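You operate a simulated robot arm through the tools that you are given. There is no shell and no other tool. Be economical: measure what you need, move in short steps, check, and stop when the job is done.

Carry out the task below with a simulated robot arm. There is one attempt and no reset: what you move stays moved.

TASK
Stack the small carton labelled "clips" from the top of the press bench on top of the small carton that says "caps".
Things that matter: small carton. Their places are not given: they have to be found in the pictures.

It is judged by the outcome, as a careful person would: the job done as asked, and still so three seconds after it is handed in. It fails if anything else is knocked over, pushed out of place, dropped, spilled or broken.

THE ROBOT
A 7-joint arm with a two-finger parallel gripper, fixed in place. Base frame: the origin is at the foot of the arm, x ahead of it, y to its left, z up; the work surface is at about z = 0. Lengths are in cm, angles in degrees, forces in N, time in s.
With the tool pointing down near the work surface it reaches from about 24 to 62 cm from the base axis. Its first joint turns from -66.0 to 66.0 degrees. Payload 2.6 kg.
Tool frame: the origin (TCP) lies between the finger pads and is the grasp point; the fingertips stand 3 cm ahead of it; z points along the fingers, y is the line along which they close. The gripper opens to 9.4 cm. The fingers are 2.8 cm wide and 1 cm thick; the gripper's body (5 by 9.6 cm) begins 5.5 cm behind the TCP.
Orientation is that of the tool frame in the base frame, as a unit quaternion [x, y, z, w]. With the fingers straight down and closing along the base's y, the tool's x points along the base's -x, its y along +y and its z along -z.

THE INTERFACE
- The arm moves only by the tool apply_moves. Its argument "motion" is a list of rows, each an object of numbers (a shift or turn left out is 0, a gripper value left out holds the last): "rx", "ry", "rz": the turn, a rotation vector about the tool's x, y, z in rad; "dx", "dy", "dz": the shift along the tool's x, y, z in cm; "hand": the opening, from 0 (shut) to 1 (fully open). In form: [{"rx": .., "ry": .., "rz": .., "dx": .., "dy": .., "dz": .., "hand": ..}, ...]. A call has 1 to 10 rows; each row shifts and turns the commanded pose from where the row before left it, along the tool's axes as they then stand. A row lasts 0.2 s, in which the tool goes at most 5 cm and 8.6 degrees; a call with a longer step from one row to the next is refused whole, and so is a gripper value outside its range. A pose out of reach is approached as far as the arm can. The call stops where the force on the tool passes 40 N (or 10 N more than at its start, if that is more) or the arm is blocked; 0.2 s more then pass. The fingers move at their own pace (about 7.2 cm/s each) and stop on an object; they squeeze with about 21 N. The grip force told is the motor's: it shows also when the fingers shut on nothing. Time passes only in rows, and 0.2 s behind the last, so rows that do not move let the fingers close. It gives the time, the measured TCP pose, the force on the tool (base axes), the opening and the grip force at its end, in the units of the frame above (readings bear some noise).
- Cameras (640 x 400 px; columns grow to the right, rows downward): "scene" is fixed at [4.1, 42.86, 56.83]; the picture's right is [-0.81, -0.59, 0.00], its down [-0.36, 0.50, -0.79] and it looks along [0.46, -0.64, -0.62] (base axes); focal length 376 px, centre (320, 200). "wrist" rides on the gripper at [-3.7, 0, -5.8] in the tool frame; the picture's right is [0.00, -1.00, 0.00], its down [0.97, 0.00, -0.24] and it looks along [0.24, 0.00, 0.97] (tool axes); focal length 218 px, centre (320, 200).
- camera(camera): a new picture of that camera. No time passes.
- pixel_to_xyz(camera, pixels): for up to 12 pixels [column, row] of the newest picture of that camera ("zoom" is the newest enlarged one), the place [x, y, z] in the base frame of the surface seen there, good to about 0.2 cm, but the place of the scene camera against the robot may be out by one fixed shift of up to 2.5 cm in any direction. No time passes.
- enlarge(camera, box): a new picture of the part [left, top, right, bottom] of that camera's present view, enlarged. No time passes.
- job_done(): hands the job in; it is judged then, once.

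Work in short steps. Measure before you move; look again where a grasp or a placing could have gone wrong, and mend it. You have 60 turns and 30 pictures in all, the two below and enlarged ones among them. Open the gripper and draw the arm clear of the work before you hand the job in, unless the task says otherwise; then end with one line.

The tools are called after "Request:" as a command line: name --argument value ..., lists and objects as JSON in quotes. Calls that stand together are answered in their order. apply_moves: Moves the arm, as the interface text tells. Its arguments: {"type":"object","properties":{"motion":{"type":"array","items":{"type":"object","properties":{"rx":{"type":"number"},"ry":{"type":"number"},"rz":{"type":"number"},"dx":{"type":"number"},"dy":{"type":"number"},"dz":{"type":"number"},"hand":{"type":"number"}}}}},"required":["motion"]} The other tools are called the same way: camera (camera) takes a picture; pixel_to_xyz (camera, pixels) gives the place of the surface under pixels of a picture; enlarge (camera, box) takes an enlarged picture of a part of a camera's view; job_done () hands the job in.

At the start:

```text
time_s: 0.0
tcp_pos: [38.6, -13.67, 23.99]
orientation: [0.001, 1.0, 0.0, 0.0]
wrist_force: [0.6, 1.1, -0.7]
gripper_width: 9.38
gripper_force: 0.1
```

scene: 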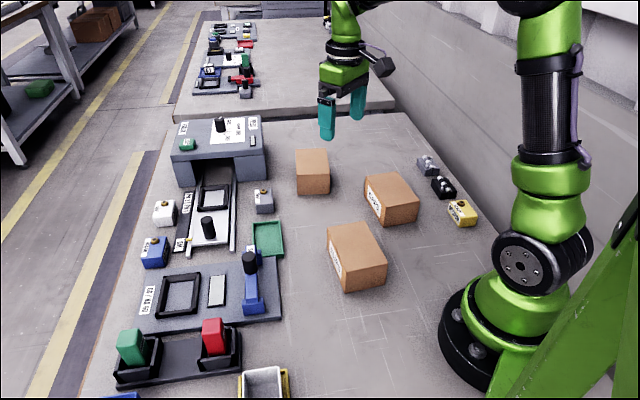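
wrist: 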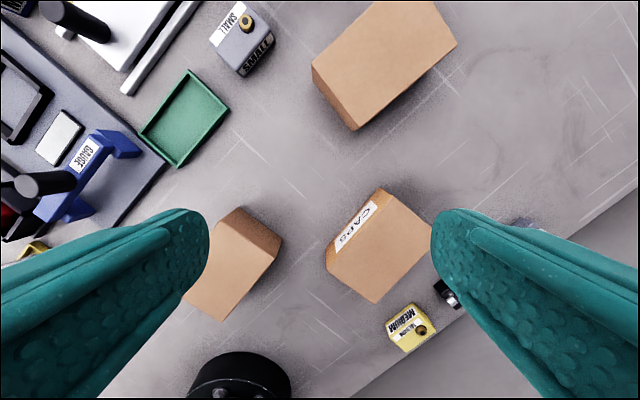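

The pictures show three brown cartons; one reads CAPS. I enlarge to read the labels of the others.

Request:
enlarge --camera "scene" --box '[280, 130, 480, 300]'

Request:
enlarge --camera "scene" --box '[110, 100, 290, 260]'

```text
2.35 times, centred on (380, 215) of scene
```

zoom: 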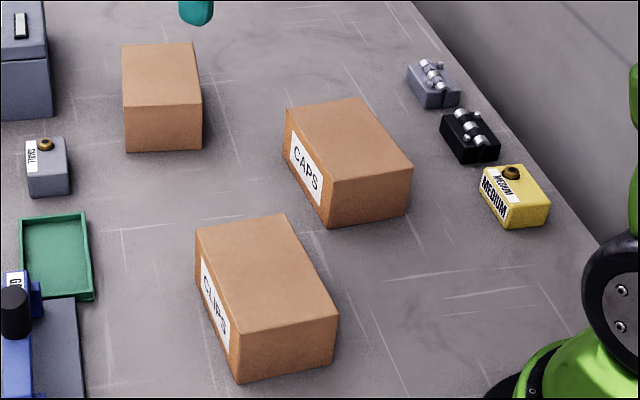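

```text
2.50 times, centred on (200, 180) of scene
```

zoom: 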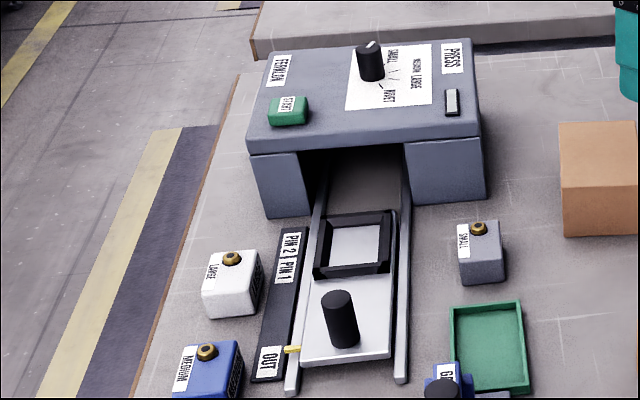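

CLIPS is the carton nearest at scene (356,256), CAPS at (391,198). I measure their corners in both cameras.

Request:
pixel_to_xyz --camera "scene" --pixels '[[328, 226], [365, 223], [386, 262], [343, 270], [356, 245], [356, 290], [366, 177], [394, 174], [417, 200], [383, 206], [390, 188], [346, 310]]'

Request:
pixel_to_xyz --camera "wrist" --pixels '[[240, 208], [281, 240], [273, 258], [220, 225], [245, 250], [380, 190], [430, 242], [376, 302], [328, 268], [385, 245], [335, 252], [300, 220]]'

```text
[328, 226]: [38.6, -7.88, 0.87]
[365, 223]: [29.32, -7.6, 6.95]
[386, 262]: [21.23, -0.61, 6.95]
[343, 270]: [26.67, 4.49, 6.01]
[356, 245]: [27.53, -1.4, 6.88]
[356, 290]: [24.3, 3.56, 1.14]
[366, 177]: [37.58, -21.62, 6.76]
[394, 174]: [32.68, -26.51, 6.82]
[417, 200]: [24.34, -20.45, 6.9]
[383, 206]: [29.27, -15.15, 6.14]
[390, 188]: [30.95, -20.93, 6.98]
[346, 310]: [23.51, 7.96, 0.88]
```

```text
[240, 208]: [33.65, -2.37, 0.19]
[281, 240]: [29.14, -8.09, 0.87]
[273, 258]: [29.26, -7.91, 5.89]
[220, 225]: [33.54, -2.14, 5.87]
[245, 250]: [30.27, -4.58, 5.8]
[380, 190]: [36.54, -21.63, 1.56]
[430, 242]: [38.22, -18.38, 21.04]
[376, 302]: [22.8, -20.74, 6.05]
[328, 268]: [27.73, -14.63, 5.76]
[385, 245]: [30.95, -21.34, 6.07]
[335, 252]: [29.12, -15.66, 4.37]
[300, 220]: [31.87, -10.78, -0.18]
```

Both give consistent results (cartons ≈10.7×7.5×6 cm). I move above CLIPS, turned about 47° so the fingers close across its short side, and look again.

Request:
apply_moves --motion '[{"dx": 2.7, "dy": 3, "hand": 1}, {"dx": 2.7, "dy": 3}, {"dx": 2.7, "dy": 3}, {"dx": 2.7, "dy": 3}, {"rz": 0.137}, {"rz": 0.137}, {"rz": 0.137}, {"rz": 0.137}, {"rz": 0.137}, {"rz": 0.137}]'

Request:
camera --camera "wrist"

```text
time_s: 2.2
tcp_pos: [27.78, -1.73, 24.06]
orientation: [0.401, 0.916, -0.001, 0.0]
wrist_force: [-0.4, -0.6, -0.1]
gripper_width: 9.4
gripper_force: 0.0
```

```text
25 pictures are left
```

wrist: 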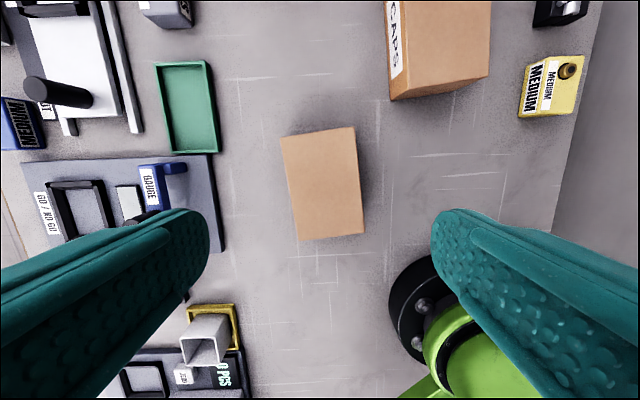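

The CLIPS top face is at (282,137),(354,127),(364,234),(300,240). Measure its corners just inside.

Request:
pixel_to_xyz --camera "wrist" --pixels '[[284, 139], [352, 129], [362, 232], [301, 238], [323, 185], [292, 185], [357, 180], [391, 96], [489, 72], [440, 20], [400, 50], [488, 40]]'

```text
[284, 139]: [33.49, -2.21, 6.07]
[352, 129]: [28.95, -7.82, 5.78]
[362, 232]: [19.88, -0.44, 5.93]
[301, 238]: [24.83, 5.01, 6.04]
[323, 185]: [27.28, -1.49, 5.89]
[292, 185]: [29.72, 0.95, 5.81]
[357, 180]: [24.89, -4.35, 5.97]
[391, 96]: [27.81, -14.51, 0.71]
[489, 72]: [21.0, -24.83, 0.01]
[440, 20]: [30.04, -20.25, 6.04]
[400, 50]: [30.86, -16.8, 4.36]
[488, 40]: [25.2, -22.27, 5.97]
```

Centre is (26.8,−1.4), long axis needs θ≈40°, so turn back 7.2° and descend to z≈11 for a check.

Request:
apply_moves --motion '[{"rz": -0.126}, {"dx": 0.96, "dy": -0.38}, {"dz": 4}, {"dz": 4}, {"dz": 4}, {}]'

Request:
camera --camera "wrist"

```text
time_s: 3.6
tcp_pos: [26.91, -1.3, 11.86]
orientation: [0.342, 0.94, -0.001, 0.0]
wrist_force: [-0.1, 0.2, -0.4]
gripper_width: 9.41
gripper_force: 0.1
```

```text
24 pictures are left
```

wrist: 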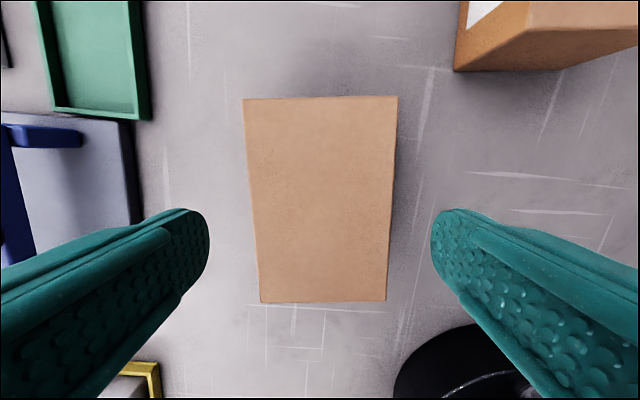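

Aligned and centred (edges 243–398 around column 320). Descend to z≈4 and close.

Request:
apply_moves --motion '[{"dz": 3}, {"dz": 3}, {"dz": 1.8}, {}, {"hand": 0}, {}, {}, {}]'

```text
time_s: 5.4
tcp_pos: [27.04, -1.4, 4.24]
orientation: [0.342, 0.94, 0.0, 0.0]
wrist_force: [0.0, -0.7, 0.7]
gripper_width: 8.41
gripper_force: 21.1
```

Width 8.41 is larger than the measured ~7.5 cm; I look before lifting.

Request:
camera --camera "wrist"

Request:
enlarge --camera "scene" --box '[280, 150, 460, 310]'

```text
23 pictures are left
```

wrist: 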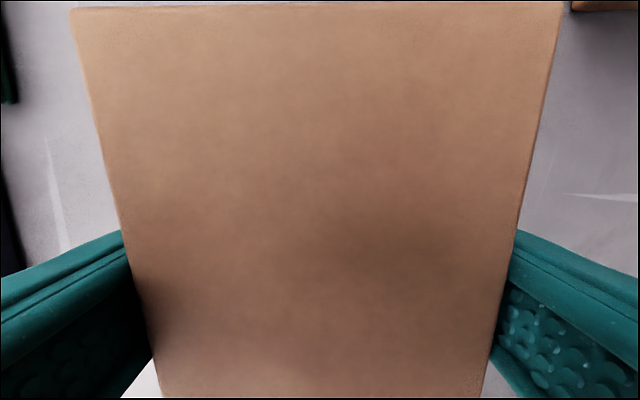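

```text
2.50 times, centred on (370, 230) of scene
```

zoom: 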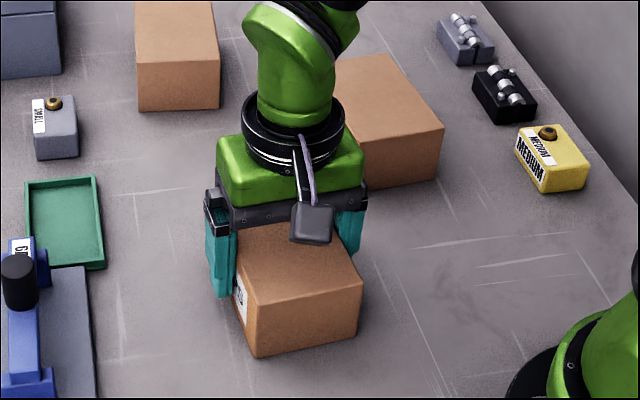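

The carton sits squarely between the pads. Lift straight up and check.

Request:
apply_moves --motion '[{"dz": -1}, {"dz": -2}, {"dz": -4}, {"dz": -4}, {"dz": -4}, {}, {}]'

Request:
camera --camera "scene"

Request:
camera --camera "wrist"

```text
time_s: 7.0
tcp_pos: [26.8, -1.67, 19.11]
orientation: [0.341, 0.94, 0.0, 0.0]
wrist_force: [0.3, 0.0, -1.9]
gripper_width: 8.4
gripper_force: 21.0
```

```text
21 pictures are left
```

scene: 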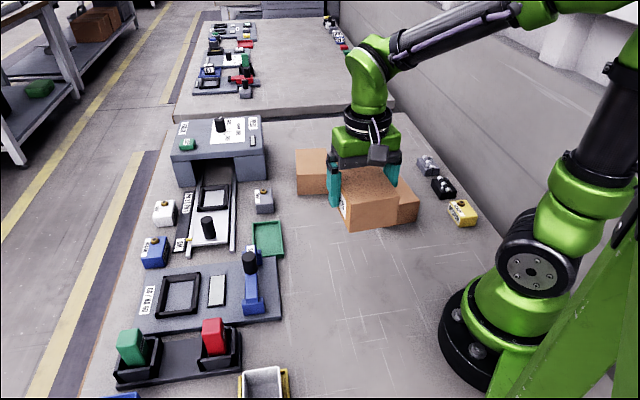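

```text
20 pictures are left
```

wrist: 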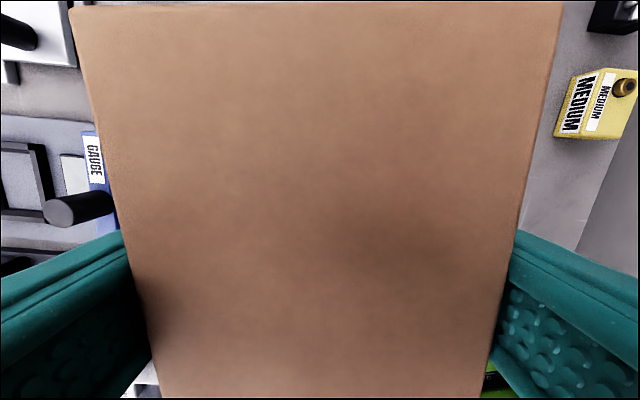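

The carton is held. I swing it aside (+y) so the scene camera can see CAPS clearly, and measure it against the yellow block for calibration.

Request:
apply_moves --motion '[{"dz": -2, "dy": 2}, {"dy": 4}, {"dy": 4}, {"dy": 3}, {"dy": 2}, {}]'

Request:
enlarge --camera "scene" --box '[340, 140, 480, 240]'

Request:
camera --camera "wrist"

```text
time_s: 8.4
tcp_pos: [36.44, 10.4, 21.48]
orientation: [0.341, 0.94, 0.0, 0.0]
wrist_force: [-0.2, 0.3, -2.2]
gripper_width: 8.4
gripper_force: 21.0
```

```text
4.00 times, centred on (410, 190) of scene
```

zoom: 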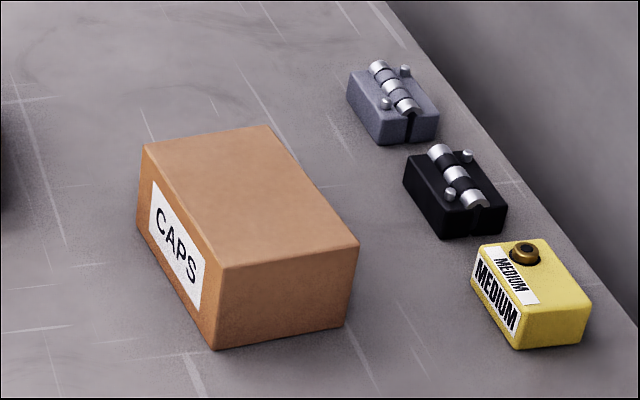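

```text
18 pictures are left
```

wrist: 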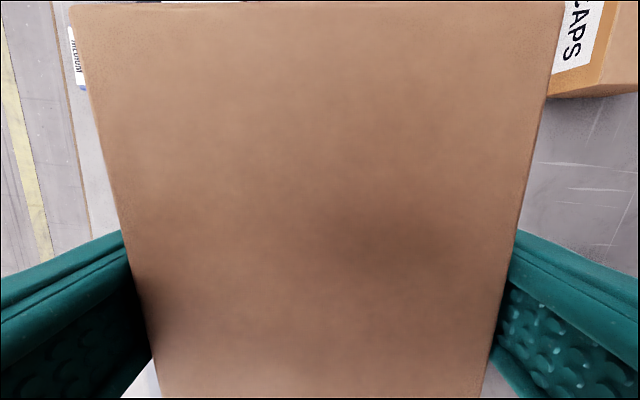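

Measure CAPS top corners in the zoom and the held carton's far edge plus CAPS corner in the wrist view.

Request:
pixel_to_xyz --camera "zoom" --pixels '[[146, 148], [266, 129], [355, 244], [223, 265], [250, 195], [220, 345], [343, 325], [139, 222], [205, 308]]'

Request:
pixel_to_xyz --camera "wrist" --pixels '[[76, 12], [320, 8], [558, 8], [597, 82], [606, 5], [553, 94], [163, 392], [320, 392], [480, 392]]'

```text
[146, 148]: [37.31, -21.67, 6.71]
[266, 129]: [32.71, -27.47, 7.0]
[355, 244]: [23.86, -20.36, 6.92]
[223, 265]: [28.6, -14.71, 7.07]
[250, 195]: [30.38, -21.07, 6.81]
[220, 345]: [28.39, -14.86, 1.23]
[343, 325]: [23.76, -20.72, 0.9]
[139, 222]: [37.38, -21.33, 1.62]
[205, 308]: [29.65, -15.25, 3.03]
```

```text
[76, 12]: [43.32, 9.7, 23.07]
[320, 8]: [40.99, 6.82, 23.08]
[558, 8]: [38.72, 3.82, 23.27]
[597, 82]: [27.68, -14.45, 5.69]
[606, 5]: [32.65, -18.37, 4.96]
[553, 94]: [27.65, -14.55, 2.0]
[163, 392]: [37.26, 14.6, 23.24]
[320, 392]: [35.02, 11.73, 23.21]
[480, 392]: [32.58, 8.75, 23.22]
```

CAPS centre (wrist-corrected) ≈ (29.75, −21.15), θ≈38.8°; the held carton is centred on the TCP. Fly over at z≈21.5.

Request:
apply_moves --motion '[{"dx": -1.886, "dy": -3.561}, {"dx": -1.886, "dy": -3.561}, {"dx": -1.886, "dy": -3.561}, {"dx": -1.886, "dy": -3.561}, {"dx": -1.886, "dy": -3.561}, {"dx": -1.886, "dy": -3.561}, {"dx": -1.886, "dy": -3.561}, {"dx": -1.886, "dy": -3.561}, {"rz": -0.015}, {}]'

```text
time_s: 10.6
tcp_pos: [29.59, -21.35, 21.4]
orientation: [0.334, 0.943, 0.0, 0.0]
wrist_force: [-0.5, 0.2, -1.6]
gripper_width: 8.42
gripper_force: 21.0
```

Over the target within 0.25 cm. Descend to z≈11.5 with a small correction, then look.

Request:
apply_moves --motion '[{"dz": 3}, {"dz": 3}, {"dz": 2}, {"dz": 1.7}, {}]'

Request:
enlarge --camera "scene" --box '[320, 120, 480, 240]'

```text
time_s: 11.8
tcp_pos: [29.76, -21.22, 11.52]
orientation: [0.334, 0.943, 0.0, 0.0]
wrist_force: [-0.7, -0.7, -1.9]
gripper_width: 8.42
gripper_force: 21.1
```

```text
3.33 times, centred on (400, 180) of scene
```

zoom: 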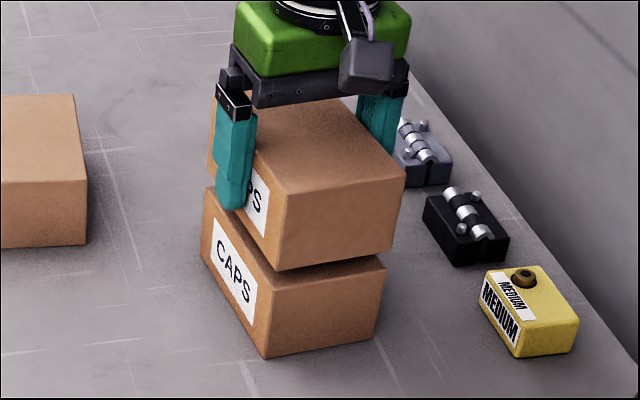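

It hovers about 1.3 cm above CAPS, well aligned. Lower gently until contact.

Request:
apply_moves --motion '[{"dz": 0.5}, {"dz": 0.4}, {"dz": 0.2}, {}]'

```text
time_s: 12.8
tcp_pos: [29.86, -21.27, 10.32]
orientation: [0.334, 0.943, 0.0, 0.0]
wrist_force: [-0.6, 0.8, -1.7]
gripper_width: 8.43
gripper_force: 21.0
```

Request:
apply_moves --motion '[{"dz": 0.1}, {}]'

Request:
enlarge --camera "scene" --box '[340, 150, 440, 230]'

```text
time_s: 13.4
tcp_pos: [29.84, -21.32, 10.14]
orientation: [0.334, 0.943, 0.001, 0.0]
wrist_force: [0.4, 0.2, -2.0]
gripper_width: 8.43
gripper_force: 21.2
```

```text
5.00 times, centred on (390, 190) of scene
```

zoom: 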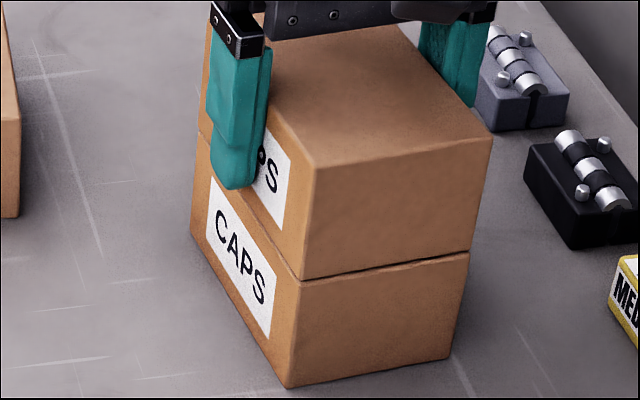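

Almost touching; lower in 1 mm steps until the force rises.

Request:
apply_moves --motion '[{"dz": 0.1}, {}, {}]'

Request:
apply_moves --motion '[{"dz": 0.1}, {}, {}]'

```text
time_s: 14.2
tcp_pos: [29.72, -21.31, 10.15]
orientation: [0.333, 0.943, 0.0, 0.0]
wrist_force: [-1.2, -0.2, 5.2]
gripper_width: 8.42
gripper_force: 21.6
```

```text
time_s: 15.0
tcp_pos: [29.87, -21.37, 10.11]
orientation: [0.333, 0.943, 0.0, 0.0]
wrist_force: [-4.9, 0.0, 17.1]
gripper_width: 8.41
gripper_force: 20.9
```

Contact made (17 N). Relieve 1 mm, open, and look before rising.

Request:
apply_moves --motion '[{"dz": -0.12}, {"hand": 1}, {}, {}, {}]'

Request:
camera --camera "wrist"

```text
time_s: 16.2
tcp_pos: [29.75, -21.3, 10.19]
orientation: [0.333, 0.943, 0.0, 0.0]
wrist_force: [0.7, 0.2, -0.5]
gripper_width: 9.42
gripper_force: 0.0
```

```text
15 pictures are left
```

wrist: 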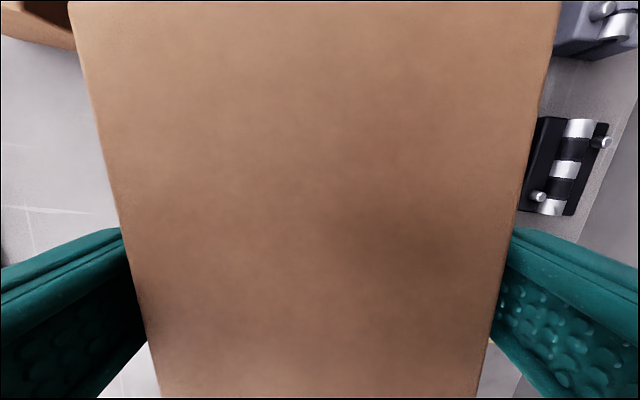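

Released; rise slowly straight up.

Request:
apply_moves --motion '[{"dz": -0.5}, {"dz": -1}, {"dz": -1.5}, {"dz": -2}, {"dz": -3}, {"dz": -4}, {"dz": -4}, {}]'

Request:
camera --camera "scene"

Request:
camera --camera "wrist"

```text
time_s: 18.0
tcp_pos: [29.79, -21.45, 26.64]
orientation: [0.333, 0.943, 0.0, 0.0]
wrist_force: [-0.1, 0.9, 0.6]
gripper_width: 9.42
gripper_force: 0.0
```

```text
14 pictures are left
```

scene: 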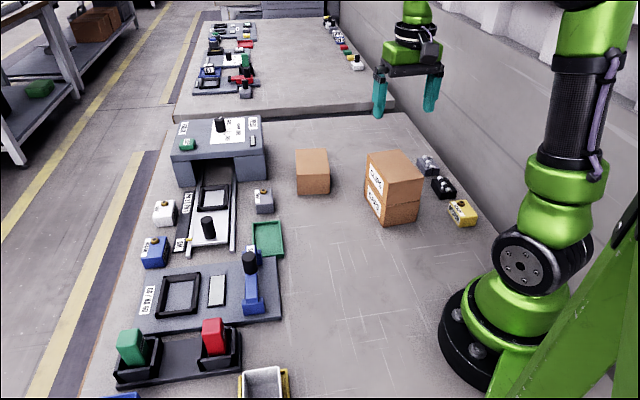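

```text
13 pictures are left
```

wrist: 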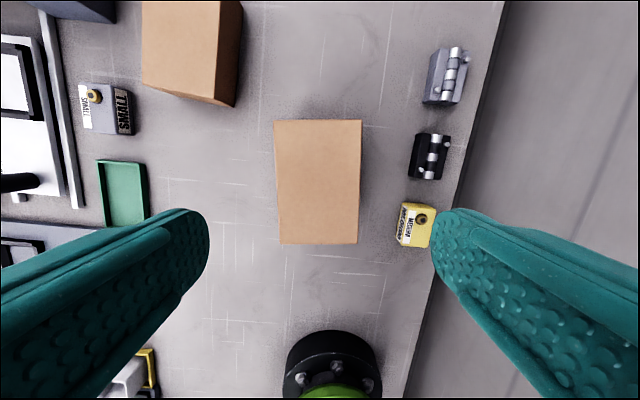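

The stack stands squarely at (393,187). One enlarged look to confirm the labels.

Request:
enlarge --camera "scene" --box '[340, 135, 440, 235]'

```text
4.00 times, centred on (390, 185) of scene
```

zoom: 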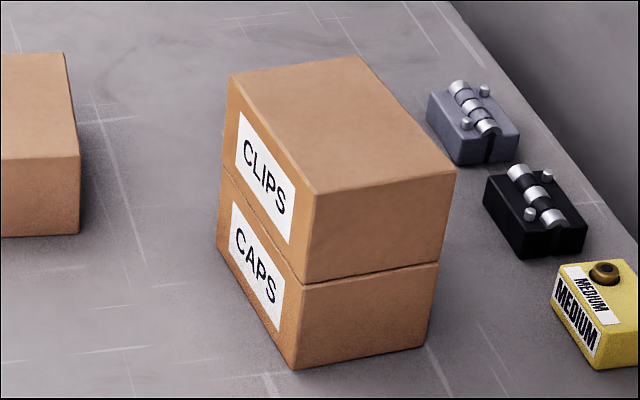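

CLIPS rests squarely on CAPS, the gripper is open and the arm is clear, so I hand in.

Request:
job_done

```text
The job is handed in.
```

The "clips" carton now sits squarely on top of the "caps" carton, and nothing else was disturbed.
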